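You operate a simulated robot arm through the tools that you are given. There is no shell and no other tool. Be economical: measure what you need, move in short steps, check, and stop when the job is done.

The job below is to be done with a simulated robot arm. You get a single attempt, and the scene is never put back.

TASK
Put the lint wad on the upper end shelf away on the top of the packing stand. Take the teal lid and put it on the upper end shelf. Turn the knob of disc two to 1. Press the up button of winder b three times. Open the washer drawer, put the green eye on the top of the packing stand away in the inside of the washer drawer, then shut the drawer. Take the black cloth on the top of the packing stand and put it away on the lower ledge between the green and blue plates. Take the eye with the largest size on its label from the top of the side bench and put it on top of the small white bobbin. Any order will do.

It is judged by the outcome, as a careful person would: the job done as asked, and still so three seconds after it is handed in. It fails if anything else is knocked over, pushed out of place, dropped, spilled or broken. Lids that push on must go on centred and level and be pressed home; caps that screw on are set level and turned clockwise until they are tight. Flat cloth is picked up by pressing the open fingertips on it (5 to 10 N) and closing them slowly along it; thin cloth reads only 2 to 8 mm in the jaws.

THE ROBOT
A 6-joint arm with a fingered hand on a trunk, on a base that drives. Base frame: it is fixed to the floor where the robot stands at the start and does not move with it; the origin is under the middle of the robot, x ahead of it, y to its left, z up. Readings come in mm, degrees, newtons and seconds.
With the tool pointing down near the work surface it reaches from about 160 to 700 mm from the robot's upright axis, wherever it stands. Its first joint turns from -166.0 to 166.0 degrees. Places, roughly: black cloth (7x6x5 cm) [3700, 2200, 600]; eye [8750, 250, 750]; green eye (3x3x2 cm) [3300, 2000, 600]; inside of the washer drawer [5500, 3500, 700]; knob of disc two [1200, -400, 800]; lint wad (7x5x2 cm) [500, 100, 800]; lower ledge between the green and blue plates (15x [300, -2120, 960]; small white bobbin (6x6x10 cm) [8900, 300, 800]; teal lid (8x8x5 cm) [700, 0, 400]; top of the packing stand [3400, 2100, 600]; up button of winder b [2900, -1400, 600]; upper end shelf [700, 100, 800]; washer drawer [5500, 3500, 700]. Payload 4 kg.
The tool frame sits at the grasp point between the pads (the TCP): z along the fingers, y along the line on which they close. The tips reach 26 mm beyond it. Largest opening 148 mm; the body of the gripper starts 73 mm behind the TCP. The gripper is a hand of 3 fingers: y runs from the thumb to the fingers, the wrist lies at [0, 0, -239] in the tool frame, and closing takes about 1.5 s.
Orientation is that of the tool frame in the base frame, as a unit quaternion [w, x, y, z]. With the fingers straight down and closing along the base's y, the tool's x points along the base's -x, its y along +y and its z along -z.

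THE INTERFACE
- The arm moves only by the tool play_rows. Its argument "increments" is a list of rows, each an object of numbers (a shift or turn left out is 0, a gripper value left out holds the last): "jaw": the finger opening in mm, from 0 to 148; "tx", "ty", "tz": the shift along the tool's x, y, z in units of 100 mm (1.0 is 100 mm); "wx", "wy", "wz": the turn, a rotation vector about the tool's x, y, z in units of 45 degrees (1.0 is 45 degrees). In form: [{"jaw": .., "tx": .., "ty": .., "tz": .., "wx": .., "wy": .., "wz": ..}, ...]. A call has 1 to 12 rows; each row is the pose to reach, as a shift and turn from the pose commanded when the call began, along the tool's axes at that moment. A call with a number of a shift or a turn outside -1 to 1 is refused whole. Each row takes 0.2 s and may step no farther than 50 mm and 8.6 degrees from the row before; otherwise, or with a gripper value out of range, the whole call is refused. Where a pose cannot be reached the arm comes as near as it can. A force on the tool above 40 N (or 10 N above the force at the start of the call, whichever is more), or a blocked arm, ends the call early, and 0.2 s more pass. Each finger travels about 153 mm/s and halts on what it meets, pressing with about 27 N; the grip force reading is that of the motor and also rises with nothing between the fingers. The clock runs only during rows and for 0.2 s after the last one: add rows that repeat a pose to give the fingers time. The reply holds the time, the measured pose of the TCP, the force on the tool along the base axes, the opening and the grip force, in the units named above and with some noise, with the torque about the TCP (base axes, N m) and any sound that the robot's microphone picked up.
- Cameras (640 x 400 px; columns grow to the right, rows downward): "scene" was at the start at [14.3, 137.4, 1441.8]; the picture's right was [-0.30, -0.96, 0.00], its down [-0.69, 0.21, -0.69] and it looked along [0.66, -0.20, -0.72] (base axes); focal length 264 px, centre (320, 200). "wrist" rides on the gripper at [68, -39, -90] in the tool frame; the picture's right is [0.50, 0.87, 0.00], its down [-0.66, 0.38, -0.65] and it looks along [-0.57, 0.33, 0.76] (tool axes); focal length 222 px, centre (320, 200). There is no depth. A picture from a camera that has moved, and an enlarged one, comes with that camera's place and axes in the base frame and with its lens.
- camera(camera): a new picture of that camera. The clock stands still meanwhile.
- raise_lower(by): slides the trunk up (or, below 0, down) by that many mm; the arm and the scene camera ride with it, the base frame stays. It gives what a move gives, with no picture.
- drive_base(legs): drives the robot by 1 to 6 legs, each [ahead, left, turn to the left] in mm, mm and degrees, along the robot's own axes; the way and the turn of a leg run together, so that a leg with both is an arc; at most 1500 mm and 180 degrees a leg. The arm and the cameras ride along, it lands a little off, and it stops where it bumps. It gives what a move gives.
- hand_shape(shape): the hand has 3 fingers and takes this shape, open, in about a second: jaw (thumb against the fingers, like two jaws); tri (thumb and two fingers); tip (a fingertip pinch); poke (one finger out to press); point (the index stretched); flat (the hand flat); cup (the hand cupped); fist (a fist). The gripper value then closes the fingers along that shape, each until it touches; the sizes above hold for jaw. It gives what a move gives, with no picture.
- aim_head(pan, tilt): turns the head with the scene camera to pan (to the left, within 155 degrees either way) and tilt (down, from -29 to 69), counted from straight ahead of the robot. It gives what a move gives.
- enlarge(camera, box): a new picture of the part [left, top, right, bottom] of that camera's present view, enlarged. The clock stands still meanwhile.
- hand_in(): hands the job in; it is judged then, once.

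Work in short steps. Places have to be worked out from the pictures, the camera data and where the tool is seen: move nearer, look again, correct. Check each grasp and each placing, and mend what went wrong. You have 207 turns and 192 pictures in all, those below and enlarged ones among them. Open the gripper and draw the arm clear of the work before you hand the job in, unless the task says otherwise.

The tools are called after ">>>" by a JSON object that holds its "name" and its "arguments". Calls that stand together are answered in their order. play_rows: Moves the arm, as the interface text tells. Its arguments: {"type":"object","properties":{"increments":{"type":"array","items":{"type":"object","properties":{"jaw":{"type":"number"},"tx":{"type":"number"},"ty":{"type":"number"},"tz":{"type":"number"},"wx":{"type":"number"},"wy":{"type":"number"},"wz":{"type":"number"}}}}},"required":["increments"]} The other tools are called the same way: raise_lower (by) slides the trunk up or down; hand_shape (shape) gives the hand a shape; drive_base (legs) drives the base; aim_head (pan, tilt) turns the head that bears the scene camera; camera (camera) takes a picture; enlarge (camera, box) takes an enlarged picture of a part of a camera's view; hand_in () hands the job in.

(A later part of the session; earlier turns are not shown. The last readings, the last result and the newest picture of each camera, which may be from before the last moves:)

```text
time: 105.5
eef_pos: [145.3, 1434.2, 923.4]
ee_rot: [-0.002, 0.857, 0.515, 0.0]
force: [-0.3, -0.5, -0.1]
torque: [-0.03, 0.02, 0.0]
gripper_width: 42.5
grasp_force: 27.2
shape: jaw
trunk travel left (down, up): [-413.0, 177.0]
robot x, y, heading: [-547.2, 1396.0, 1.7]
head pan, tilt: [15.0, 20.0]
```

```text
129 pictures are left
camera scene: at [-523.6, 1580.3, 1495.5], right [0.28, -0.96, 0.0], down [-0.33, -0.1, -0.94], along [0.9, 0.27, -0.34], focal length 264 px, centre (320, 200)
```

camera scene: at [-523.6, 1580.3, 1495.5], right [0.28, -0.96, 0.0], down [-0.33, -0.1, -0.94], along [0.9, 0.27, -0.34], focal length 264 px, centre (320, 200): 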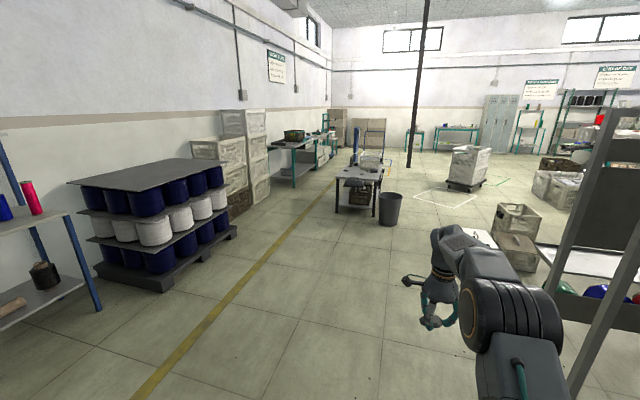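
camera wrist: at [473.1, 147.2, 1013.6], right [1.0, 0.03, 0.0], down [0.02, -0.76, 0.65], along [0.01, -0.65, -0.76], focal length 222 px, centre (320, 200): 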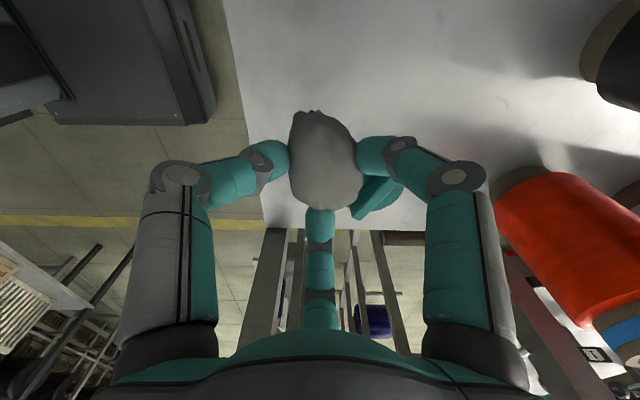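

The packing stand is ahead at ≈[3050–3800, ~2100]. I'll drive round to its +Y side through the open aisle (y≈2750), stopping before it to look.

>>> {"name": "drive_base", "arguments": {"legs": [[1000, 650, 0], [1000, 600, 0], [950, 0, 0]]}}

>>> {"name": "aim_head", "arguments": {"pan": -35, "tilt": 25}}

>>> {"name": "camera", "arguments": {"camera": "scene"}}

>>> {"name": "aim_head", "arguments": {"pan": 10, "tilt": 15}}

>>> {"name": "camera", "arguments": {"camera": "scene"}}

```text
time: 121.8
eef_pos: [3076.5, 2763.3, 922.9]
ee_rot: [-0.003, 0.856, 0.518, 0.0]
force: [-0.4, -1.3, -0.4]
torque: [-0.01, -0.02, 0.0]
gripper_width: 42.6
grasp_force: 26.7
shape: jaw
trunk travel left (down, up): [-413.0, 177.0]
robot x, y, heading: [2388.0, 2723.4, 1.6]
head pan, tilt: [15.0, 20.0]
```

```text
time: 122.9
eef_pos: [3075.6, 2765.4, 922.6]
ee_rot: [-0.004, 0.856, 0.518, 0.0]
force: [0.2, -0.1, -0.1]
torque: [0.01, -0.02, -0.01]
gripper_width: 42.5
grasp_force: 27.0
shape: jaw
trunk travel left (down, up): [-413.0, 177.0]
robot x, y, heading: [2391.0, 2720.7, 1.7]
head pan, tilt: [-35.0, 25.0]
```

```text
128 pictures are left
camera scene: at [2396.1, 2830.0, 1487.4], right [-0.55, -0.84, 0.0], down [-0.35, 0.23, -0.91], along [0.76, -0.5, -0.42], focal length 264 px, centre (320, 200)
```

scene: 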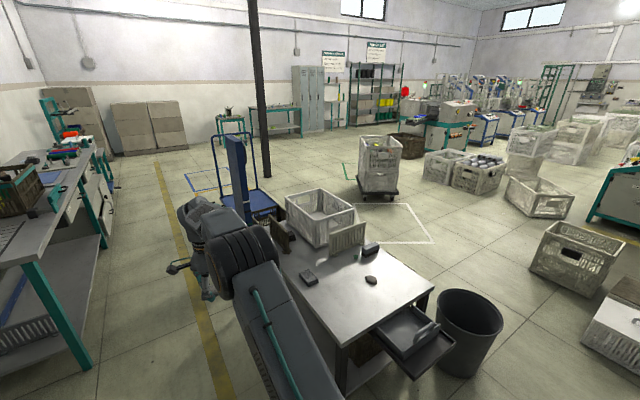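

```text
time: 124.0
eef_pos: [3076.3, 2763.6, 923.8]
ee_rot: [-0.004, 0.856, 0.518, 0.001]
force: [-0.2, 0.2, 0.2]
torque: [0.02, 0.0, 0.02]
gripper_width: 42.4
grasp_force: 27.2
shape: jaw
trunk travel left (down, up): [-413.0, 177.0]
robot x, y, heading: [2388.5, 2723.1, 1.6]
head pan, tilt: [10.0, 15.0]
```

```text
127 pictures are left
camera scene: at [2410.4, 2899.4, 1503.7], right [0.2, -0.98, 0.0], down [-0.25, -0.05, -0.97], along [0.95, 0.2, -0.26], focal length 264 px, centre (320, 200)
```

scene: 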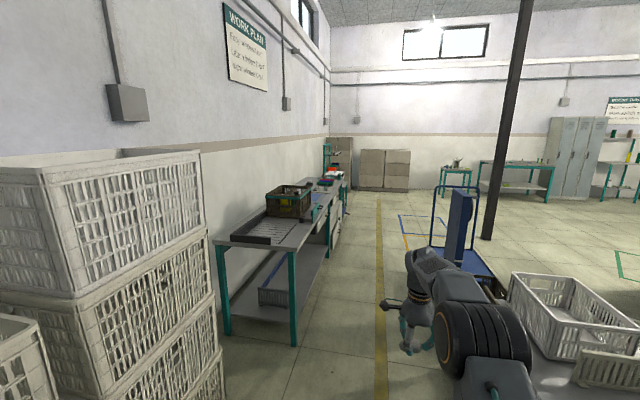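

>>> {"name": "aim_head", "arguments": {"pan": -35, "tilt": 30}}

>>> {"name": "enlarge", "arguments": {"camera": "scene", "box": [220, 140, 460, 330]}}

```text
time: 125.2
eef_pos: [3076.7, 2763.9, 922.6]
ee_rot: [-0.003, 0.856, 0.517, -0.001]
force: [-0.2, 0.2, 0.5]
torque: [-0.02, -0.01, 0.02]
gripper_width: 42.3
grasp_force: 27.0
shape: jaw
trunk travel left (down, up): [-413.0, 177.0]
robot x, y, heading: [2386.2, 2721.0, 2.1]
head pan, tilt: [-35.0, 30.0]
```

```text
2.11 times, centred on (340, 235) of scene
camera zoom: at [2394.7, 2830.9, 1479.5], right [-0.55, -0.84, 0.0], down [-0.42, 0.27, -0.87], along [0.72, -0.47, -0.5], focal length 557 px, centre (278, 126)
```

zoom: 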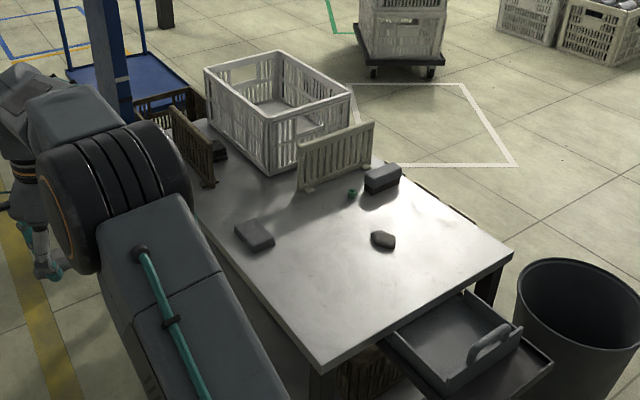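

Mapped the top (x 2888–3750, y 1871–2418): green eye ≈[3261, 2037], cloth ≈[3646, 2236] behind a small fence. I turn to face −Y here and then strafe alongside.

>>> {"name": "drive_base", "arguments": {"legs": [[0, 0, -92], [0, 700, 0]]}}

>>> {"name": "aim_head", "arguments": {"pan": 20, "tilt": 48}}

>>> {"name": "camera", "arguments": {"camera": "scene"}}

>>> {"name": "camera", "arguments": {"camera": "wrist"}}

```text
time: 132.9
eef_pos: [3123.5, 2040.2, 924.1]
ee_rot: [-0.002, 0.969, -0.249, 0.003]
force: [0.3, 0.4, -0.6]
torque: [-0.02, -0.03, 0.02]
gripper_width: 41.8
grasp_force: 27.0
shape: jaw
trunk travel left (down, up): [-413.0, 177.0]
robot x, y, heading: [3093.8, 2729.9, -89.0]
head pan, tilt: [-35.0, 30.0]
```

```text
time: 134.1
eef_pos: [3123.1, 2039.6, 923.9]
ee_rot: [-0.002, 0.969, -0.249, 0.003]
force: [-0.6, 0.3, -0.2]
torque: [-0.03, -0.03, -0.01]
gripper_width: 42.5
grasp_force: 26.6
shape: jaw
trunk travel left (down, up): [-413.0, 177.0]
robot x, y, heading: [3094.8, 2728.7, -89.1]
head pan, tilt: [20.0, 48.0]
```

```text
125 pictures are left
camera scene: at [3278.0, 2719.0, 1452.7], right [-0.94, -0.35, 0.0], down [-0.26, 0.7, -0.67], along [0.24, -0.63, -0.74], focal length 264 px, centre (320, 200)
```

scene: 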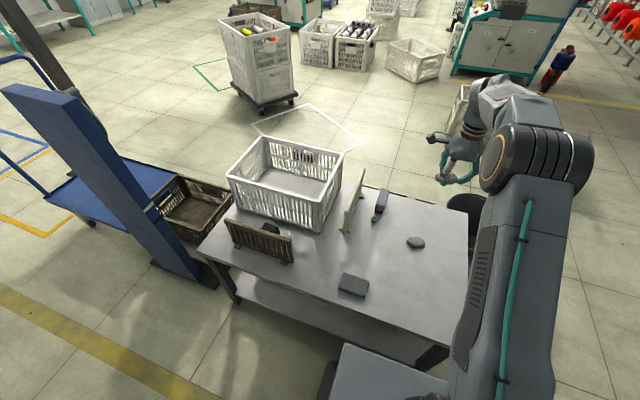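

```text
124 pictures are left
camera wrist: at [3200.6, 2040.6, 1013.2], right [0.02, -1.0, 0.0], down [-0.76, -0.02, 0.65], along [-0.65, -0.01, -0.76], focal length 222 px, centre (320, 200)
```

wrist: 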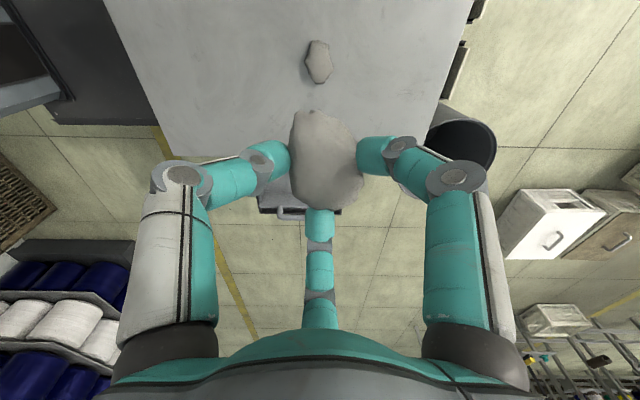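

Place spot: free area ≈[3060, 2260]. Back off 220 and 62 to the right, then lower the trunk.

>>> {"name": "drive_base", "arguments": {"legs": [[-220, -62, 0]]}}

>>> {"name": "raise_lower", "arguments": {"by": -240}}

>>> {"name": "camera", "arguments": {"camera": "wrist"}}

>>> {"name": "camera", "arguments": {"camera": "scene"}}

```text
time: 135.9
eef_pos: [3059.8, 2268.0, 923.9]
ee_rot: [-0.002, 0.969, -0.246, 0.003]
force: [0.0, 1.0, -0.8]
torque: [0.0, -0.01, -0.01]
gripper_width: 42.1
grasp_force: 26.8
shape: jaw
trunk travel left (down, up): [-413.0, 177.0]
robot x, y, heading: [3023.4, 2955.9, -89.0]
head pan, tilt: [20.0, 48.0]
```

```text
time: 138.4
eef_pos: [3060.5, 2267.0, 683.2]
ee_rot: [-0.002, 0.969, -0.247, 0.002]
force: [0.6, 0.6, -0.1]
torque: [0.03, -0.01, -0.02]
gripper_width: 42.2
grasp_force: 27.6
shape: jaw
trunk travel left (down, up): [-173.0, 417.0]
robot x, y, heading: [3026.0, 2955.8, -88.8]
head pan, tilt: [20.0, 48.0]
```

```text
123 pictures are left
camera wrist: at [3138.3, 2268.4, 773.3], right [0.03, -1.0, 0.0], down [-0.76, -0.02, 0.65], along [-0.65, -0.01, -0.76], focal length 222 px, centre (320, 200)
```

wrist: 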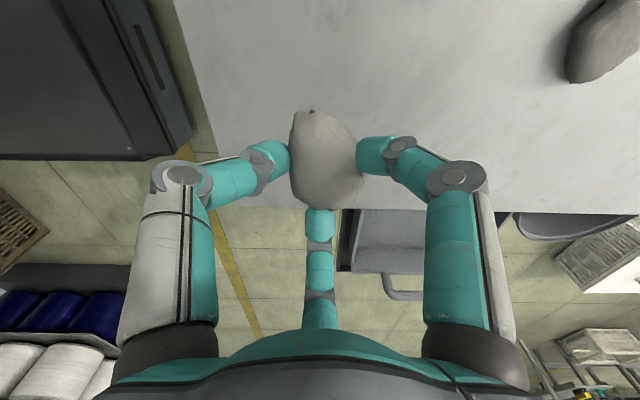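

```text
122 pictures are left
camera scene: at [3213.6, 2947.0, 1212.7], right [-0.93, -0.36, 0.0], down [-0.27, 0.69, -0.67], along [0.24, -0.62, -0.74], focal length 264 px, centre (320, 200)
```

scene: 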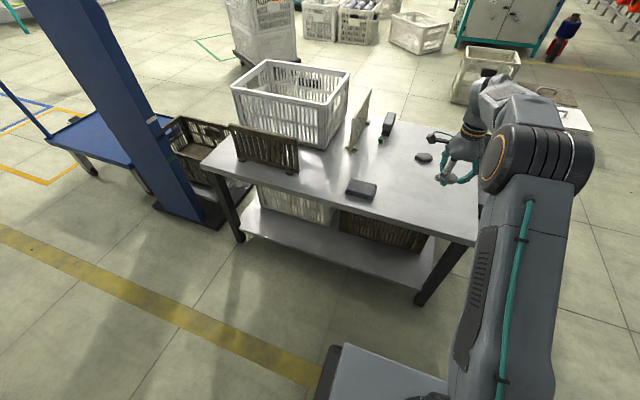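

Move 50 mm further onto the table, then lower to contact.

>>> {"name": "drive_base", "arguments": {"legs": [[20, 50, 0]]}}

>>> {"name": "raise_lower", "arguments": {"by": -40}}

>>> {"name": "play_rows", "arguments": {"increments": [{"tz": 0.03}, {"tz": 0.06}, {"tz": 0.09}, {"tz": 0.12}, {"tz": 0.15}, {"tz": 0.18}]}}

```text
time: 139.3
eef_pos: [3109.8, 2248.3, 683.0]
ee_rot: [-0.002, 0.969, -0.246, 0.003]
force: [1.2, 0.3, -0.7]
torque: [0.01, -0.01, -0.02]
gripper_width: 41.9
grasp_force: 27.5
shape: jaw
trunk travel left (down, up): [-173.0, 417.0]
robot x, y, heading: [3075.8, 2937.9, -89.1]
head pan, tilt: [20.0, 48.0]
```

```text
time: 140.2
eef_pos: [3110.0, 2248.3, 642.6]
ee_rot: [-0.002, 0.969, -0.247, 0.002]
force: [-0.1, -0.3, 0.0]
torque: [0.0, 0.01, -0.03]
gripper_width: 42.1
grasp_force: 27.3
shape: jaw
trunk travel left (down, up): [-133.0, 457.0]
robot x, y, heading: [3075.1, 2938.8, -89.2]
head pan, tilt: [20.0, 48.0]
```

```text
time: 141.6
eef_pos: [3110.9, 2248.0, 625.7]
ee_rot: [-0.002, 0.969, -0.246, 0.002]
force: [0.6, -0.2, -0.2]
torque: [-0.02, 0.01, 0.0]
gripper_width: 42.3
grasp_force: 27.6
shape: jaw
trunk travel left (down, up): [-133.0, 457.0]
robot x, y, heading: [3076.2, 2942.3, -89.4]
head pan, tilt: [20.0, 48.0]
```

>>> {"name": "play_rows", "arguments": {"increments": [{"tz": 0.03}, {"tz": 0.06}, {"tz": 0.09}, {"tz": 0.12}, {"tz": 0.15}, {"tz": 0.18}, {"tz": 0.21}, {"tz": 0.24}]}}

>>> {"name": "camera", "arguments": {"camera": "wrist"}}

```text
time: 143.4
eef_pos: [3110.2, 2248.5, 600.3]
ee_rot: [-0.001, 0.969, -0.247, 0.002]
force: [-0.5, 0.4, -1.2]
torque: [0.02, 0.02, 0.01]
gripper_width: 42.2
grasp_force: 26.7
shape: jaw
trunk travel left (down, up): [-133.0, 457.0]
robot x, y, heading: [3076.4, 2939.8, -89.2]
head pan, tilt: [20.0, 48.0]
```

```text
121 pictures are left
camera wrist: at [3189.1, 2249.0, 690.9], right [0.03, -1.0, 0.0], down [-0.76, -0.02, 0.65], along [-0.65, -0.01, -0.76], focal length 222 px, centre (320, 200)
```

wrist: 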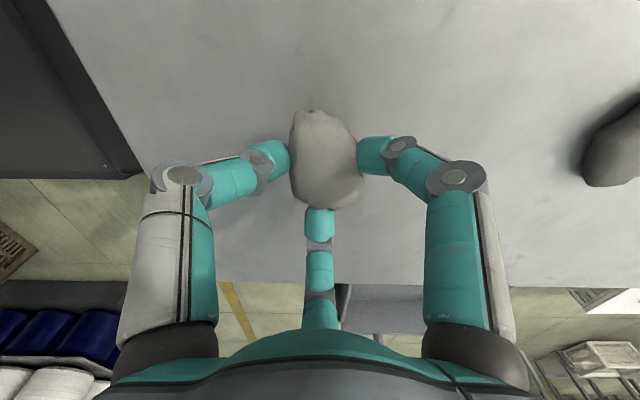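

Table top is below 574; continue down.

>>> {"name": "play_rows", "arguments": {"increments": [{"tz": 0.04}, {"tz": 0.08}, {"tz": 0.12}, {"tz": 0.16}, {"tz": 0.2}, {"tz": 0.24}, {"tz": 0.28}, {"tz": 0.32}, {"tz": 0.36}]}}

```text
time: 145.3
eef_pos: [3110.2, 2246.9, 576.6]
ee_rot: [0.004, 0.969, -0.247, 0.004]
force: [-1.0, 7.5, 21.6]
torque: [0.26, -0.07, 0.06]
gripper_width: 43.7
grasp_force: 27.0
shape: jaw
trunk travel left (down, up): [-133.0, 457.0]
robot x, y, heading: [3079.5, 2942.0, -89.4]
head pan, tilt: [20.0, 48.0]
stopped in row 9: the force on the tool passed its limit at 44 N (the readings are from after the stop); the commanded pose is now the measured one
```

Contact at 577 → table ≈550. Release and lift.

>>> {"name": "play_rows", "arguments": {"increments": [{"tz": -0.02, "jaw": 45}, {"tz": -0.02, "jaw": 60}, {"tz": -0.02, "jaw": 80}, {"tz": -0.2, "jaw": 90}, {"tz": -0.6, "jaw": 90}, {"tz": -1.0, "jaw": 90}]}}

>>> {"name": "camera", "arguments": {"camera": "wrist"}}

```text
time: 146.7
eef_pos: [3111.1, 2245.2, 673.0]
ee_rot: [0.001, 0.969, -0.247, 0.003]
force: [0.2, -0.2, 0.2]
torque: [-0.01, 0.0, -0.01]
gripper_width: 89.3
grasp_force: 0.0
shape: jaw
trunk travel left (down, up): [-133.0, 457.0]
robot x, y, heading: [3080.3, 2937.7, -89.2]
head pan, tilt: [20.0, 48.0]
```

```text
120 pictures are left
camera wrist: at [3188.6, 2247.4, 763.1], right [0.03, -1.0, 0.0], down [-0.76, -0.02, 0.65], along [-0.65, -0.02, -0.76], focal length 222 px, centre (320, 200)
```

wrist: 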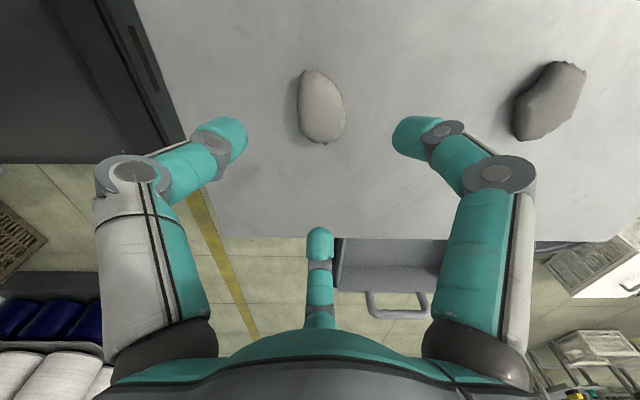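

Lint is placed. Next the washer drawer: raise the arm high and strafe +X down the aisle to x≈5450.

>>> {"name": "raise_lower", "arguments": {"by": 400}}

>>> {"name": "drive_base", "arguments": {"legs": [[0, 1200, 0], [0, 1150, 0]]}}

>>> {"name": "aim_head", "arguments": {"pan": 150, "tilt": 30}}

>>> {"name": "camera", "arguments": {"camera": "scene"}}

```text
time: 150.5
eef_pos: [3111.6, 2245.8, 1073.3]
ee_rot: [0.002, 0.969, -0.247, 0.004]
force: [-0.4, -0.3, -0.2]
torque: [-0.02, 0.02, 0.02]
gripper_width: 89.3
grasp_force: 0.0
shape: jaw
trunk travel left (down, up): [-533.0, 57.0]
robot x, y, heading: [3081.1, 2941.4, -88.9]
head pan, tilt: [20.0, 48.0]
```

```text
time: 155.3
eef_pos: [4111.2, 2264.2, 1073.5]
ee_rot: [0.005, 0.97, -0.242, -0.003]
force: [-2.8, -0.6, 0.7]
torque: [0.02, -0.08, 0.13]
gripper_width: 89.3
grasp_force: 0.1
shape: jaw
trunk travel left (down, up): [-533.0, 57.0]
robot x, y, heading: [4082.6, 2956.3, -88.7]
head pan, tilt: [20.0, 48.0]
stopped in leg 1: the force on the tool passed its limit at 64 N (the readings are from after the stop); the commanded pose is now the measured one
```

```text
time: 157.4
eef_pos: [4110.6, 2264.4, 1073.8]
ee_rot: [0.006, 0.97, -0.242, -0.003]
force: [-3.9, 0.4, 0.1]
torque: [0.0, -0.07, 0.23]
gripper_width: 89.4
grasp_force: 0.1
shape: jaw
trunk travel left (down, up): [-533.0, 57.0]
robot x, y, heading: [4080.5, 2955.5, -88.5]
head pan, tilt: [150.0, 30.0]
```

```text
119 pictures are left
camera scene: at [4283.3, 3100.3, 1599.5], right [0.88, -0.48, 0.0], down [-0.24, -0.44, -0.87], along [0.42, 0.76, -0.5], focal length 264 px, centre (320, 200)
```

scene: 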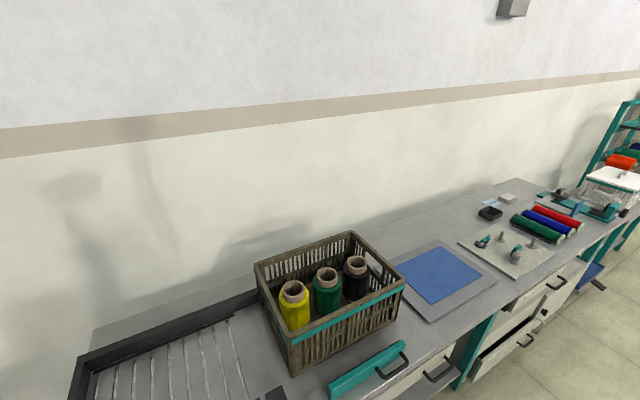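

The hand bumped the tall blue panel. I back off right away and look at it.

>>> {"name": "drive_base", "arguments": {"legs": [[0, -150, 0]]}}

>>> {"name": "aim_head", "arguments": {"pan": 25, "tilt": 45}}

>>> {"name": "camera", "arguments": {"camera": "scene"}}

```text
time: 158.8
eef_pos: [3962.9, 2261.3, 1073.4]
ee_rot: [0.005, 0.971, -0.241, -0.003]
force: [0.5, -0.2, -1.0]
torque: [-0.01, 0.0, 0.01]
gripper_width: 89.6
grasp_force: 0.1
shape: jaw
trunk travel left (down, up): [-533.0, 57.0]
robot x, y, heading: [3935.7, 2952.9, -88.8]
head pan, tilt: [150.0, 30.0]
```

```text
time: 160.8
eef_pos: [3962.2, 2260.4, 1072.5]
ee_rot: [0.005, 0.971, -0.241, -0.003]
force: [-0.6, 0.1, -0.1]
torque: [-0.01, 0.0, -0.05]
gripper_width: 89.5
grasp_force: 0.0
shape: jaw
trunk travel left (down, up): [-533.0, 57.0]
robot x, y, heading: [3936.7, 2955.6, -88.6]
head pan, tilt: [25.0, 45.0]
```

```text
118 pictures are left
camera scene: at [4126.8, 2945.1, 1576.9], right [-0.9, -0.44, 0.0], down [-0.31, 0.63, -0.71], along [0.31, -0.63, -0.71], focal length 264 px, centre (320, 200)
```

scene: 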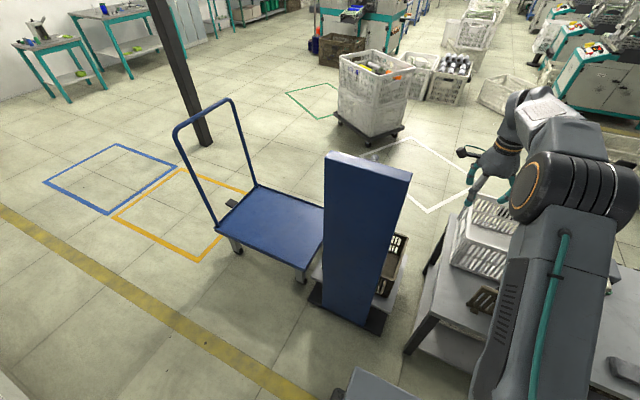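

The panel still stands. I retract the arm toward the robot so the hand clears it.

>>> {"name": "play_rows", "arguments": {"increments": [{"tx": -0.12, "ty": -0.22}, {"tx": -0.24, "ty": -0.44}, {"tx": -0.36, "ty": -0.66}, {"tx": -0.48, "ty": -0.88}]}}

>>> {"name": "play_rows", "arguments": {"increments": [{"tx": -0.12, "ty": -0.22}, {"tx": -0.24, "ty": -0.44}, {"tx": -0.36, "ty": -0.66}, {"tx": -0.48, "ty": -0.88}]}}

>>> {"name": "play_rows", "arguments": {"increments": [{"tx": -0.12, "ty": -0.22}, {"tx": -0.24, "ty": -0.44}, {"tx": -0.36, "ty": -0.66}, {"tx": -0.48, "ty": -0.88}]}}

>>> {"name": "aim_head", "arguments": {"pan": 120, "tilt": 30}}

>>> {"name": "camera", "arguments": {"camera": "scene"}}

```text
time: 161.8
eef_pos: [3961.9, 2363.0, 1071.1]
ee_rot: [0.004, 0.971, -0.241, -0.003]
force: [0.5, 0.2, 0.1]
torque: [0.0, 0.01, 0.0]
gripper_width: 89.4
grasp_force: 0.2
shape: jaw
trunk travel left (down, up): [-533.0, 57.0]
robot x, y, heading: [3932.1, 2956.0, -88.7]
head pan, tilt: [25.0, 45.0]
```

```text
time: 162.8
eef_pos: [3959.8, 2462.0, 1072.9]
ee_rot: [0.005, 0.971, -0.241, -0.004]
force: [-0.3, -0.7, 0.5]
torque: [-0.04, -0.01, 0.0]
gripper_width: 89.3
grasp_force: 0.1
shape: jaw
trunk travel left (down, up): [-533.0, 57.0]
robot x, y, heading: [3934.3, 2953.0, -88.6]
head pan, tilt: [25.0, 45.0]
```

```text
time: 163.8
eef_pos: [3960.1, 2562.1, 1071.0]
ee_rot: [0.005, 0.97, -0.242, -0.003]
force: [0.1, 0.5, 0.6]
torque: [-0.02, 0.0, 0.03]
gripper_width: 89.6
grasp_force: 0.1
shape: jaw
trunk travel left (down, up): [-533.0, 57.0]
robot x, y, heading: [3933.8, 2954.4, -89.1]
head pan, tilt: [25.0, 45.0]
```

```text
time: 165.5
eef_pos: [3960.1, 2560.7, 1070.3]
ee_rot: [0.005, 0.971, -0.241, -0.003]
force: [0.3, 0.7, 0.4]
torque: [0.0, 0.01, 0.0]
gripper_width: 89.5
grasp_force: 0.1
shape: jaw
trunk travel left (down, up): [-533.0, 57.0]
robot x, y, heading: [3931.8, 2955.1, -88.7]
head pan, tilt: [120.0, 30.0]
```

```text
117 pictures are left
camera scene: at [4168.1, 3065.0, 1599.5], right [0.52, -0.85, 0.0], down [-0.43, -0.26, -0.87], along [0.74, 0.45, -0.5], focal length 264 px, centre (320, 200)
```

scene: 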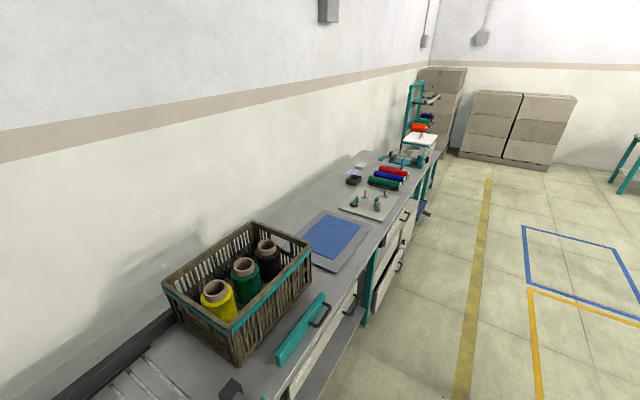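

Path is clear; strafe to x≈5430 then turn to face the bench.

>>> {"name": "drive_base", "arguments": {"legs": [[0, 800, 0], [200, 700, 0], [0, 0, 90], [0, 0, 89]]}}

>>> {"name": "aim_head", "arguments": {"pan": 0, "tilt": 45}}

>>> {"name": "camera", "arguments": {"camera": "scene"}}

```text
time: 181.0
eef_pos: [5399.4, 3202.3, 1071.9]
ee_rot: [0.004, 0.229, 0.973, 0.006]
force: [-0.4, -0.1, 0.2]
torque: [-0.02, -0.01, 0.0]
gripper_width: 89.3
grasp_force: 0.0
shape: jaw
trunk travel left (down, up): [-533.0, 57.0]
robot x, y, heading: [5432.3, 2809.6, 92.6]
head pan, tilt: [120.0, 30.0]
```

```text
time: 183.0
eef_pos: [5397.5, 3203.2, 1072.0]
ee_rot: [0.003, 0.229, 0.973, 0.006]
force: [0.1, -0.5, 0.3]
torque: [0.01, 0.06, -0.01]
gripper_width: 89.3
grasp_force: 0.0
shape: jaw
trunk travel left (down, up): [-533.0, 57.0]
robot x, y, heading: [5432.6, 2808.4, 92.8]
head pan, tilt: [0.0, 45.0]
```

```text
116 pictures are left
camera scene: at [5270.0, 2823.2, 1576.9], right [1.0, 0.05, 0.0], down [0.03, -0.71, -0.71], along [-0.03, 0.71, -0.71], focal length 264 px, centre (320, 200)
```

scene: 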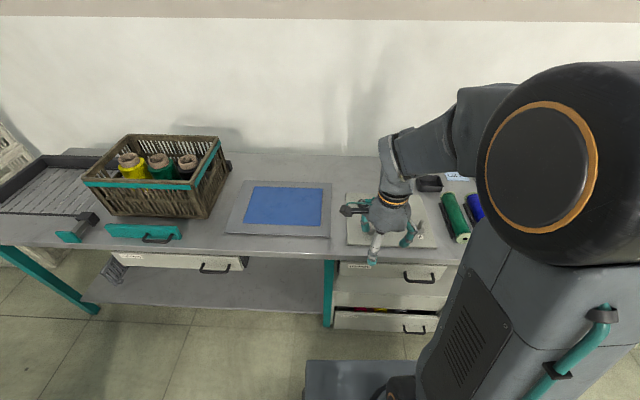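

I need a frontal view of the drawers: back off 350 and lower the trunk.

>>> {"name": "drive_base", "arguments": {"legs": [[-330, 250, 0]]}}

>>> {"name": "raise_lower", "arguments": {"by": -400}}

>>> {"name": "aim_head", "arguments": {"pan": -15, "tilt": 32}}

>>> {"name": "camera", "arguments": {"camera": "scene"}}

```text
time: 185.0
eef_pos: [5221.7, 2944.1, 1071.0]
ee_rot: [0.003, 0.231, 0.973, 0.005]
force: [-0.7, 0.4, 0.0]
torque: [0.01, 0.02, 0.0]
gripper_width: 89.5
grasp_force: 0.0
shape: jaw
trunk travel left (down, up): [-533.0, 57.0]
robot x, y, heading: [5256.9, 2553.8, 92.6]
head pan, tilt: [0.0, 45.0]
stopped in leg 1: the robot was blocked; the commanded pose is now the measured one
```

```text
time: 188.8
eef_pos: [5221.1, 2943.1, 671.4]
ee_rot: [0.003, 0.231, 0.973, 0.006]
force: [-0.9, 0.7, -0.5]
torque: [-0.03, -0.03, -0.01]
gripper_width: 89.6
grasp_force: 0.0
shape: jaw
trunk travel left (down, up): [-133.0, 457.0]
robot x, y, heading: [5255.7, 2550.7, 92.7]
head pan, tilt: [0.0, 45.0]
```

```text
time: 189.6
eef_pos: [5220.9, 2943.6, 671.2]
ee_rot: [0.003, 0.231, 0.973, 0.006]
force: [0.0, -0.3, -0.1]
torque: [0.02, -0.02, 0.0]
gripper_width: 89.7
grasp_force: 0.2
shape: jaw
trunk travel left (down, up): [-133.0, 457.0]
robot x, y, heading: [5255.4, 2549.2, 92.5]
head pan, tilt: [-15.0, 32.0]
```

```text
115 pictures are left
camera scene: at [5114.8, 2571.1, 1196.3], right [0.98, -0.21, 0.0], down [-0.11, -0.52, -0.85], along [0.18, 0.83, -0.53], focal length 264 px, centre (320, 200)
```

scene: 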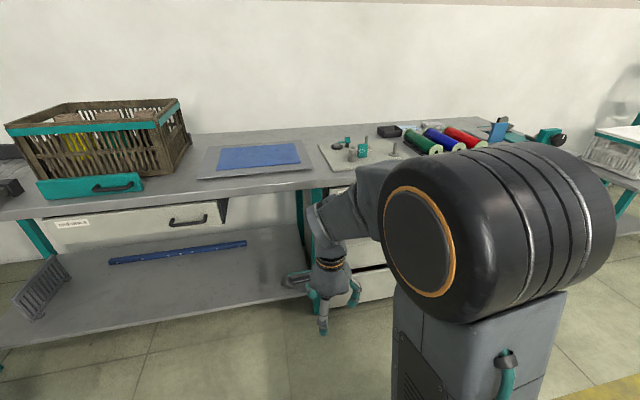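

Drawers have labels. Strafe left so the arm doesn't hide the pedestal, and zoom in.

>>> {"name": "drive_base", "arguments": {"legs": [[100, 0, 0], [0, 350, 0]]}}

>>> {"name": "aim_head", "arguments": {"pan": -40, "tilt": 28}}

>>> {"name": "camera", "arguments": {"camera": "scene"}}

```text
time: 192.6
eef_pos: [4864.8, 3026.7, 672.2]
ee_rot: [0.002, 0.232, 0.973, 0.006]
force: [1.3, 0.4, 0.7]
torque: [0.02, -0.02, 0.02]
gripper_width: 89.7
grasp_force: 0.1
shape: jaw
trunk travel left (down, up): [-133.0, 457.0]
robot x, y, heading: [4901.8, 2632.3, 92.5]
head pan, tilt: [-15.0, 32.0]
```

```text
time: 193.5
eef_pos: [4865.0, 3027.0, 671.9]
ee_rot: [0.003, 0.232, 0.973, 0.005]
force: [-0.8, -0.3, 0.1]
torque: [-0.03, -0.02, 0.03]
gripper_width: 89.8
grasp_force: 0.0
shape: jaw
trunk travel left (down, up): [-133.0, 457.0]
robot x, y, heading: [4900.6, 2636.9, 92.4]
head pan, tilt: [-40.0, 28.0]
```

```text
114 pictures are left
camera scene: at [4793.9, 2639.0, 1202.6], right [0.79, -0.61, 0.0], down [-0.29, -0.37, -0.88], along [0.54, 0.7, -0.47], focal length 264 px, centre (320, 200)
```

scene: 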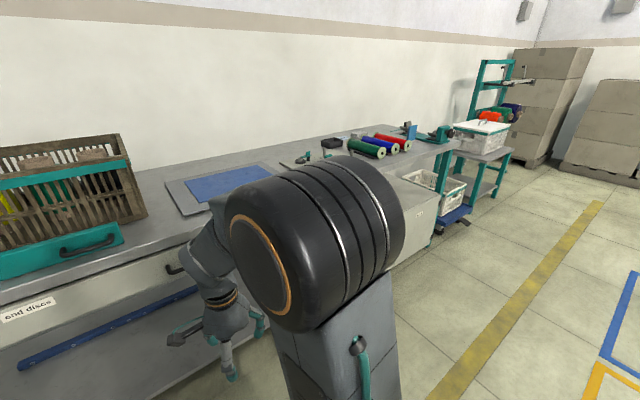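

Left drawer says "end discs". Go to the right side of the pedestal and look left.

>>> {"name": "drive_base", "arguments": {"legs": [[0, -1000, 0]]}}

>>> {"name": "aim_head", "arguments": {"pan": 10, "tilt": 32}}

>>> {"name": "camera", "arguments": {"camera": "scene"}}

```text
time: 198.7
eef_pos: [5851.4, 3071.5, 671.2]
ee_rot: [0.003, 0.228, 0.974, 0.005]
force: [-0.8, 0.6, 0.4]
torque: [0.05, 0.0, -0.02]
gripper_width: 89.6
grasp_force: 0.1
shape: jaw
trunk travel left (down, up): [-133.0, 457.0]
robot x, y, heading: [5887.1, 2680.1, 93.0]
head pan, tilt: [-40.0, 28.0]
```

```text
time: 199.8
eef_pos: [5851.1, 3072.4, 671.1]
ee_rot: [0.004, 0.228, 0.974, 0.006]
force: [0.2, -0.3, -0.2]
torque: [-0.02, 0.01, -0.03]
gripper_width: 89.5
grasp_force: 0.1
shape: jaw
trunk travel left (down, up): [-133.0, 457.0]
robot x, y, heading: [5887.7, 2676.9, 93.0]
head pan, tilt: [10.0, 32.0]
```

```text
113 pictures are left
camera scene: at [5708.3, 2698.6, 1196.3], right [0.98, 0.22, 0.0], down [0.12, -0.52, -0.85], along [-0.19, 0.83, -0.53], focal length 264 px, centre (320, 200)
```

scene: 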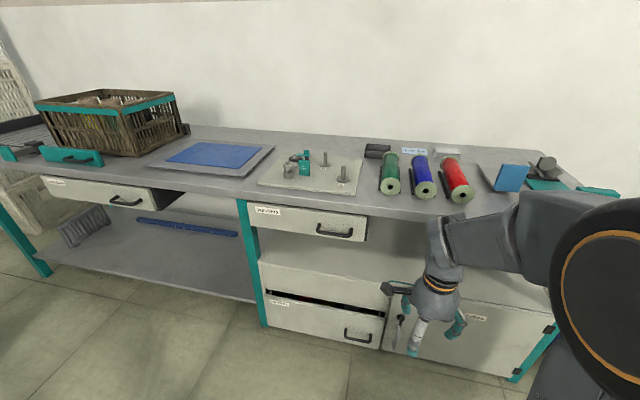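

>>> {"name": "enlarge", "arguments": {"camera": "scene", "box": [230, 185, 400, 355]}}

```text
2.35 times, centred on (315, 270) of scene
camera zoom: at [5708.3, 2698.6, 1196.3], right [0.98, 0.22, 0.0], down [0.12, -0.52, -0.85], along [-0.19, 0.83, -0.53], focal length 622 px, centre (332, 35)
```

zoom: 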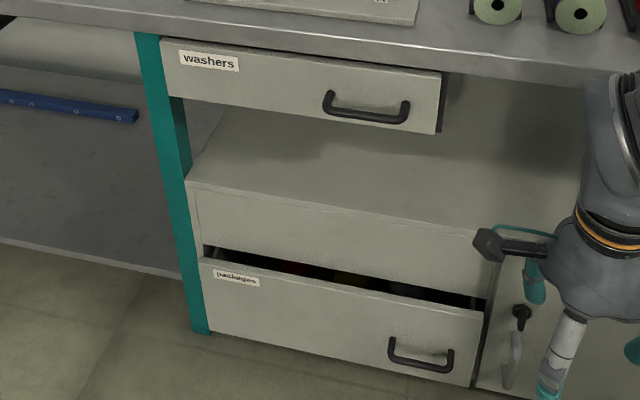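

Found "washers" drawer: handle bar ≈[5610, ~3330, ~695]. I'll grip the bar with the hand horizontal. Back off 150, then turn the hand to point at the bench while moving it forward.

>>> {"name": "drive_base", "arguments": {"legs": [[-150, 0, -3]]}}

>>> {"name": "play_rows", "arguments": {"increments": [{"tx": 0.1, "ty": 0.2, "wz": -0.15}, {"tx": 0.2, "ty": 0.42, "wz": -0.3}, {"tx": 0.3, "ty": 0.63, "wz": -0.45}, {"tx": 0.42, "ty": 0.85, "wz": -0.53}]}}

>>> {"name": "play_rows", "arguments": {"increments": [{"ty": 0.2, "wx": -0.167}, {"ty": 0.4, "wx": -0.333}, {"ty": 0.6, "wx": -0.5}, {"ty": 0.8, "wx": -0.667}, {"ty": 1.0, "wx": -0.833}, {"ty": 1.0, "wx": -1.0}]}}

>>> {"name": "play_rows", "arguments": {"increments": [{"wx": -0.167}, {"wx": -0.333}, {"wx": -0.5}, {"wx": -0.667}, {"wx": -0.833}, {"wx": -1.0}]}}

>>> {"name": "camera", "arguments": {"camera": "wrist"}}

```text
time: 201.2
eef_pos: [5875.0, 2924.2, 672.0]
ee_rot: [0.003, 0.251, 0.968, 0.006]
force: [0.4, -0.5, 2.3]
torque: [0.03, -0.03, 0.01]
gripper_width: 89.5
grasp_force: 0.1
shape: jaw
trunk travel left (down, up): [-133.0, 457.0]
robot x, y, heading: [5892.2, 2528.3, 89.8]
head pan, tilt: [10.0, 32.0]
```

```text
time: 202.2
eef_pos: [5878.3, 3019.3, 673.1]
ee_rot: [0.005, 0.046, 0.999, 0.005]
force: [0.2, -0.5, 0.1]
torque: [0.02, -0.02, 0.04]
gripper_width: 89.6
grasp_force: 0.0
shape: jaw
trunk travel left (down, up): [-133.0, 457.0]
robot x, y, heading: [5888.9, 2526.6, 90.3]
head pan, tilt: [10.0, 32.0]
```

```text
time: 203.6
eef_pos: [5897.2, 3113.8, 672.7]
ee_rot: [0.04, 0.05, 0.942, 0.329]
force: [0.2, 0.2, -0.1]
torque: [-0.01, -0.04, 0.01]
gripper_width: 89.7
grasp_force: 0.1
shape: jaw
out of reach, approached as far as the arm can: row 5, 6
trunk travel left (down, up): [-133.0, 457.0]
robot x, y, heading: [5892.1, 2530.8, 89.8]
head pan, tilt: [10.0, 32.0]
```

```text
time: 205.0
eef_pos: [5778.9, 3116.5, 741.4]
ee_rot: [0.059, 0.054, 0.738, 0.67]
force: [-0.4, -0.2, 0.1]
torque: [0.0, -0.01, 0.01]
gripper_width: 89.7
grasp_force: 0.1
shape: jaw
out of reach, approached as far as the arm can: row 1, 2, 3, 4, 5, 6
trunk travel left (down, up): [-133.0, 457.0]
robot x, y, heading: [5888.0, 2527.0, 90.4]
head pan, tilt: [10.0, 32.0]
```

```text
111 pictures are left
camera wrist: at [5698.2, 3033.9, 710.7], right [-0.49, 0.16, 0.85], down [0.54, -0.71, 0.45], along [0.68, 0.68, 0.26], focal length 222 px, centre (320, 200)
```

wrist: 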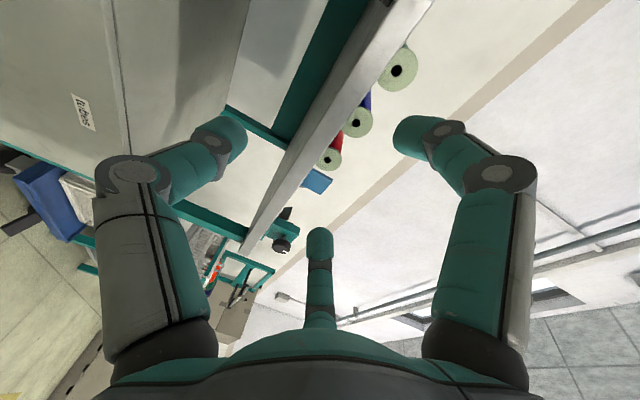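

Hand now points at the bench. Strafe left 330 to see the handle with the wrist camera.

>>> {"name": "drive_base", "arguments": {"legs": [[0, 330, 0]]}}

>>> {"name": "camera", "arguments": {"camera": "wrist"}}

>>> {"name": "aim_head", "arguments": {"pan": -5, "tilt": 40}}

>>> {"name": "camera", "arguments": {"camera": "scene"}}

```text
time: 207.2
eef_pos: [5447.8, 3116.0, 742.3]
ee_rot: [0.061, 0.057, 0.738, 0.67]
force: [-0.1, -0.9, 0.3]
torque: [0.0, 0.03, -0.01]
gripper_width: 89.7
grasp_force: 0.1
shape: jaw
trunk travel left (down, up): [-133.0, 457.0]
robot x, y, heading: [5558.0, 2528.9, 89.6]
head pan, tilt: [10.0, 32.0]
```

```text
110 pictures are left
camera wrist: at [5368.0, 3034.6, 710.7], right [-0.49, 0.17, 0.85], down [0.54, -0.71, 0.45], along [0.68, 0.68, 0.26], focal length 222 px, centre (320, 200)
```

wrist: 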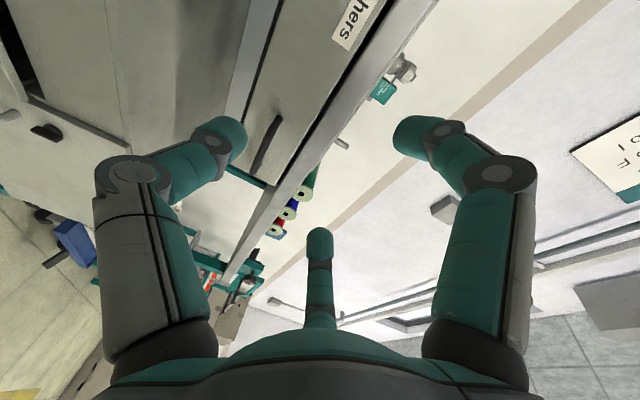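

```text
time: 208.0
eef_pos: [5448.2, 3117.1, 743.4]
ee_rot: [0.061, 0.056, 0.738, 0.669]
force: [-0.1, 0.4, 0.5]
torque: [0.01, 0.01, 0.01]
gripper_width: 89.8
grasp_force: 0.0
shape: jaw
trunk travel left (down, up): [-133.0, 457.0]
robot x, y, heading: [5563.9, 2525.6, 89.9]
head pan, tilt: [-5.0, 40.0]
```

```text
109 pictures are left
camera scene: at [5404.2, 2553.8, 1184.1], right [1.0, -0.09, 0.0], down [-0.06, -0.64, -0.77], along [0.07, 0.76, -0.64], focal length 264 px, centre (320, 200)
```

scene: 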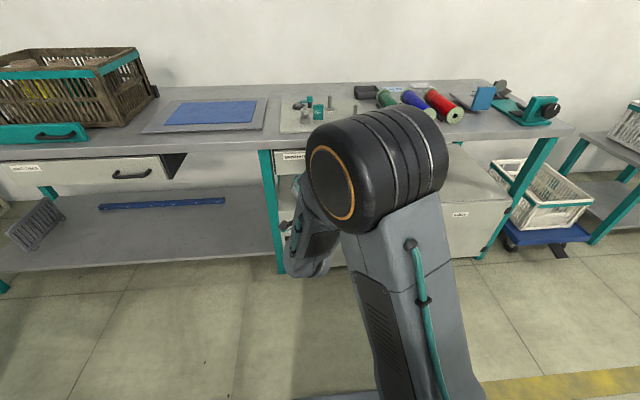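

Triangulated handle centre ≈[5612, 3333, 689]. Line up: right 163, trunk −54, then ahead 135.

>>> {"name": "drive_base", "arguments": {"legs": [[0, -160, 0]]}}

>>> {"name": "raise_lower", "arguments": {"by": -53}}

>>> {"name": "drive_base", "arguments": {"legs": [[135, 0, 0]]}}

>>> {"name": "camera", "arguments": {"camera": "wrist"}}

```text
time: 209.4
eef_pos: [5607.1, 3116.6, 743.0]
ee_rot: [0.06, 0.055, 0.738, 0.67]
force: [0.1, 0.2, 0.2]
torque: [0.02, -0.01, 0.01]
gripper_width: 90.0
grasp_force: 0.0
shape: jaw
trunk travel left (down, up): [-133.0, 457.0]
robot x, y, heading: [5719.5, 2532.4, 90.2]
head pan, tilt: [-5.0, 40.0]
```

```text
time: 210.3
eef_pos: [5607.5, 3117.2, 690.1]
ee_rot: [0.06, 0.055, 0.738, 0.67]
force: [0.3, 0.1, 0.7]
torque: [0.02, -0.02, -0.01]
gripper_width: 89.8
grasp_force: 0.0
shape: jaw
trunk travel left (down, up): [-80.0, 510.0]
robot x, y, heading: [5717.3, 2526.9, 90.0]
head pan, tilt: [-5.0, 40.0]
```

```text
time: 211.6
eef_pos: [5605.8, 3251.7, 689.7]
ee_rot: [0.059, 0.055, 0.738, 0.67]
force: [0.6, 0.5, 0.3]
torque: [0.02, 0.03, 0.03]
gripper_width: 90.0
grasp_force: 0.0
shape: jaw
trunk travel left (down, up): [-80.0, 510.0]
robot x, y, heading: [5721.7, 2665.5, 90.1]
head pan, tilt: [-5.0, 40.0]
```

```text
108 pictures are left
camera wrist: at [5525.8, 3168.0, 657.7], right [-0.49, 0.16, 0.85], down [0.54, -0.71, 0.45], along [0.68, 0.68, 0.26], focal length 222 px, centre (320, 200)
```

wrist: 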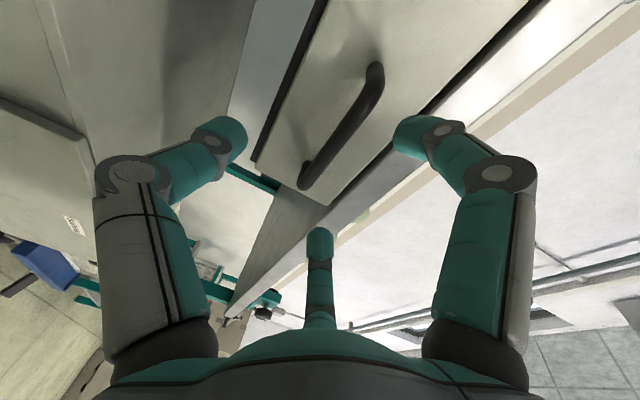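

Aligned. Drive ahead 72 and close on the bar.

>>> {"name": "drive_base", "arguments": {"legs": [[72, 0, 0]]}}

>>> {"name": "play_rows", "arguments": {"increments": [{"tx": 0, "jaw": 60}, {"jaw": 35}, {"jaw": 15}, {"jaw": 0}, {"jaw": 0}, {"jaw": 0}]}}

>>> {"name": "camera", "arguments": {"camera": "wrist"}}

```text
time: 212.7
eef_pos: [5601.8, 3312.7, 689.1]
ee_rot: [0.056, 0.049, 0.739, 0.67]
force: [-2.9, -25.1, 4.4]
torque: [0.59, 0.1, 1.0]
gripper_width: 87.3
grasp_force: 0.1
shape: jaw
trunk travel left (down, up): [-80.0, 510.0]
robot x, y, heading: [5718.1, 2730.1, 90.0]
head pan, tilt: [-5.0, 40.0]
stopped in leg 1: the force on the tool passed its limit at 49 N (the readings are from after the stop); the commanded pose is now the measured one
```

```text
time: 214.1
eef_pos: [5602.8, 3311.5, 687.6]
ee_rot: [0.057, 0.05, 0.74, 0.669]
force: [-0.2, 0.4, -0.2]
torque: [-0.01, -0.02, 0.0]
gripper_width: 0.0
grasp_force: 26.9
shape: jaw
trunk travel left (down, up): [-80.0, 510.0]
robot x, y, heading: [5719.3, 2730.7, 90.4]
head pan, tilt: [-5.0, 40.0]
```

```text
107 pictures are left
camera wrist: at [5523.1, 3230.4, 656.8], right [-0.5, 0.16, 0.85], down [0.55, -0.7, 0.45], along [0.67, 0.69, 0.26], focal length 222 px, centre (320, 200)
```

wrist: 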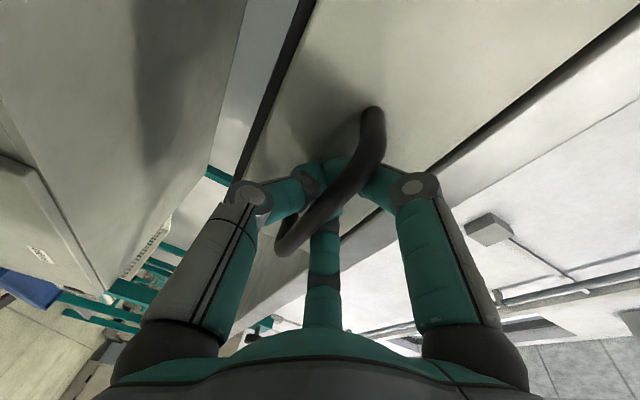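

The fingers closed around behind the bar — it's caged. Pull by driving back 240.

>>> {"name": "drive_base", "arguments": {"legs": [[-120, 0, 0]]}}

>>> {"name": "camera", "arguments": {"camera": "wrist"}}

```text
time: 215.4
eef_pos: [5604.5, 3192.7, 689.0]
ee_rot: [0.058, 0.051, 0.739, 0.669]
force: [0.6, 0.9, 0.5]
torque: [-0.02, 0.0, 0.06]
gripper_width: 0.0
grasp_force: 27.2
shape: jaw
trunk travel left (down, up): [-80.0, 510.0]
robot x, y, heading: [5722.8, 2608.7, 90.6]
head pan, tilt: [-5.0, 40.0]
```

```text
106 pictures are left
camera wrist: at [5524.5, 3110.0, 656.9], right [-0.5, 0.16, 0.85], down [0.55, -0.71, 0.45], along [0.68, 0.69, 0.26], focal length 222 px, centre (320, 200)
```

wrist: 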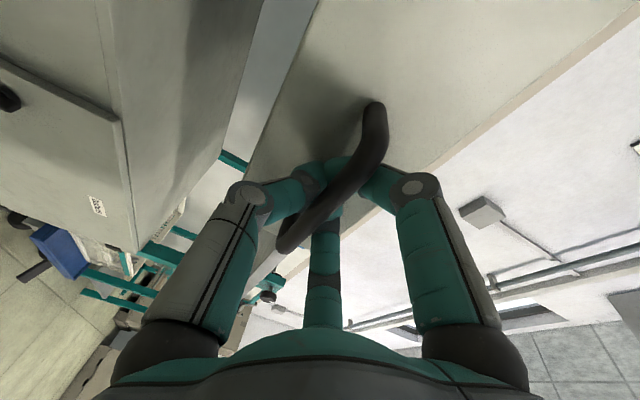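

Drawer follows. Pull 80 more, then open the fingers and back off.

>>> {"name": "drive_base", "arguments": {"legs": [[-80, 0, 0]]}}

>>> {"name": "play_rows", "arguments": {"increments": [{"jaw": 30}, {"jaw": 60}, {"jaw": 90}, {"jaw": 90}, {"jaw": 90}]}}

>>> {"name": "drive_base", "arguments": {"legs": [[-130, 0, 0]]}}

>>> {"name": "raise_lower", "arguments": {"by": 300}}

>>> {"name": "aim_head", "arguments": {"pan": -3, "tilt": 50}}

>>> {"name": "camera", "arguments": {"camera": "scene"}}

```text
time: 216.4
eef_pos: [5605.0, 3110.1, 688.8]
ee_rot: [0.059, 0.051, 0.739, 0.67]
force: [0.4, -0.5, -0.5]
torque: [-0.01, -0.01, -0.04]
gripper_width: 0.0
grasp_force: 27.2
shape: jaw
trunk travel left (down, up): [-80.0, 510.0]
robot x, y, heading: [5721.4, 2528.8, 89.7]
head pan, tilt: [-5.0, 40.0]
```

```text
time: 217.6
eef_pos: [5605.2, 3111.6, 688.5]
ee_rot: [0.059, 0.051, 0.739, 0.669]
force: [-0.6, -0.7, -1.0]
torque: [0.02, 0.0, 0.02]
gripper_width: 88.8
grasp_force: 0.0
shape: jaw
trunk travel left (down, up): [-80.0, 510.0]
robot x, y, heading: [5718.2, 2522.9, 90.1]
head pan, tilt: [-5.0, 40.0]
```

```text
time: 218.9
eef_pos: [5605.8, 2980.7, 688.1]
ee_rot: [0.058, 0.052, 0.739, 0.669]
force: [-0.1, -0.1, -0.1]
torque: [0.0, 0.02, 0.01]
gripper_width: 89.3
grasp_force: 0.0
shape: jaw
trunk travel left (down, up): [-80.0, 510.0]
robot x, y, heading: [5722.1, 2395.2, 89.8]
head pan, tilt: [-5.0, 40.0]
```

```text
time: 221.9
eef_pos: [5605.6, 2979.5, 988.3]
ee_rot: [0.059, 0.052, 0.739, 0.669]
force: [-0.9, 0.9, -1.0]
torque: [-0.01, 0.04, 0.03]
gripper_width: 89.4
grasp_force: 0.1
shape: jaw
trunk travel left (down, up): [-380.0, 210.0]
robot x, y, heading: [5721.6, 2393.0, 90.2]
head pan, tilt: [-5.0, 40.0]
```

```text
time: 222.7
eef_pos: [5606.6, 2979.4, 988.9]
ee_rot: [0.059, 0.051, 0.739, 0.669]
force: [0.6, -0.9, 0.1]
torque: [0.0, 0.02, -0.03]
gripper_width: 89.6
grasp_force: 0.0
shape: jaw
trunk travel left (down, up): [-380.0, 210.0]
robot x, y, heading: [5718.5, 2396.5, 90.3]
head pan, tilt: [-3.0, 50.0]
```

```text
105 pictures are left
camera scene: at [5561.7, 2410.8, 1417.0], right [1.0, -0.05, 0.0], down [-0.04, -0.76, -0.64], along [0.03, 0.64, -0.77], focal length 264 px, centre (320, 200)
```

scene: 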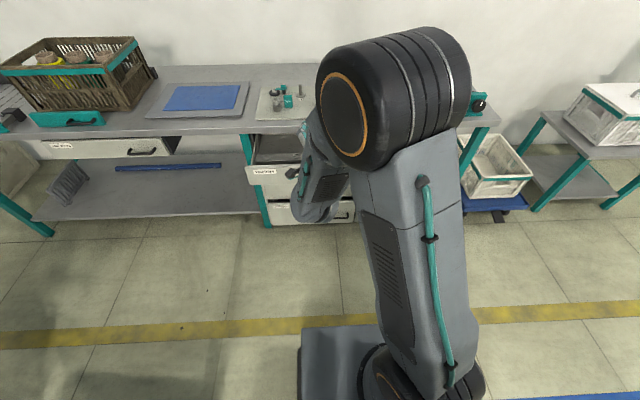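

The drawer is open about 200 mm. Now fetch the green eye: move ahead, turn to face −X, drive back along the aisle, with the hand turned down on the way.

>>> {"name": "drive_base", "arguments": {"legs": [[420, 0, 0], [0, 0, 90], [1200, 0, 0], [1150, 0, 0]]}}

>>> {"name": "play_rows", "arguments": {"increments": [{"wx": 0.167}, {"wx": 0.333}, {"wx": 0.5}, {"wx": 0.667}, {"wx": 0.833}, {"wx": 1.0}]}}

>>> {"name": "play_rows", "arguments": {"increments": [{"wx": 0.167}, {"wx": 0.333}, {"wx": 0.5}, {"wx": 0.667}, {"wx": 0.833}, {"wx": 0.93}]}}

>>> {"name": "aim_head", "arguments": {"pan": 40, "tilt": 40}}

>>> {"name": "camera", "arguments": {"camera": "scene"}}

```text
time: 240.2
eef_pos: [2796.9, 2652.6, 988.7]
ee_rot: [-0.439, -0.493, 0.553, 0.508]
force: [0.7, -0.6, -0.5]
torque: [-0.01, 0.02, -0.01]
gripper_width: 89.4
grasp_force: 0.1
shape: jaw
trunk travel left (down, up): [-380.0, 210.0]
robot x, y, heading: [3380.5, 2784.1, -178.3]
head pan, tilt: [-3.0, 50.0]
```

```text
time: 241.6
eef_pos: [2796.8, 2653.4, 989.7]
ee_rot: [-0.217, -0.624, 0.705, 0.259]
force: [-0.2, -0.4, 0.7]
torque: [-0.01, 0.01, -0.03]
gripper_width: 89.4
grasp_force: 0.1
shape: jaw
trunk travel left (down, up): [-380.0, 210.0]
robot x, y, heading: [3376.9, 2788.3, -178.4]
head pan, tilt: [-3.0, 50.0]
```

```text
time: 243.0
eef_pos: [2797.5, 2652.6, 990.3]
ee_rot: [0.021, -0.66, 0.751, -0.01]
force: [0.6, 0.2, -0.2]
torque: [-0.01, 0.01, -0.02]
gripper_width: 89.7
grasp_force: 0.1
shape: jaw
trunk travel left (down, up): [-380.0, 210.0]
robot x, y, heading: [3376.0, 2782.4, -178.5]
head pan, tilt: [-3.0, 50.0]
```

```text
time: 244.1
eef_pos: [2796.1, 2653.8, 990.2]
ee_rot: [0.021, -0.66, 0.751, -0.011]
force: [0.5, 0.0, -0.5]
torque: [0.0, -0.03, 0.0]
gripper_width: 89.8
grasp_force: 0.0
shape: jaw
trunk travel left (down, up): [-380.0, 210.0]
robot x, y, heading: [3378.4, 2784.4, -178.4]
head pan, tilt: [40.0, 40.0]
```

```text
104 pictures are left
camera scene: at [3377.8, 2567.8, 1431.1], right [-0.66, 0.75, 0.0], down [0.48, 0.43, -0.77], along [-0.57, -0.51, -0.64], focal length 264 px, centre (320, 200)
```

scene: 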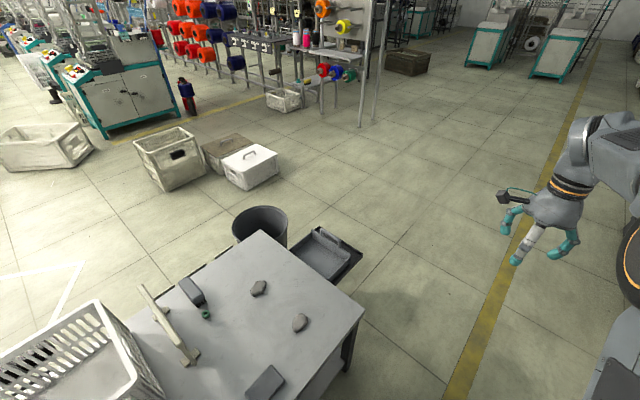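

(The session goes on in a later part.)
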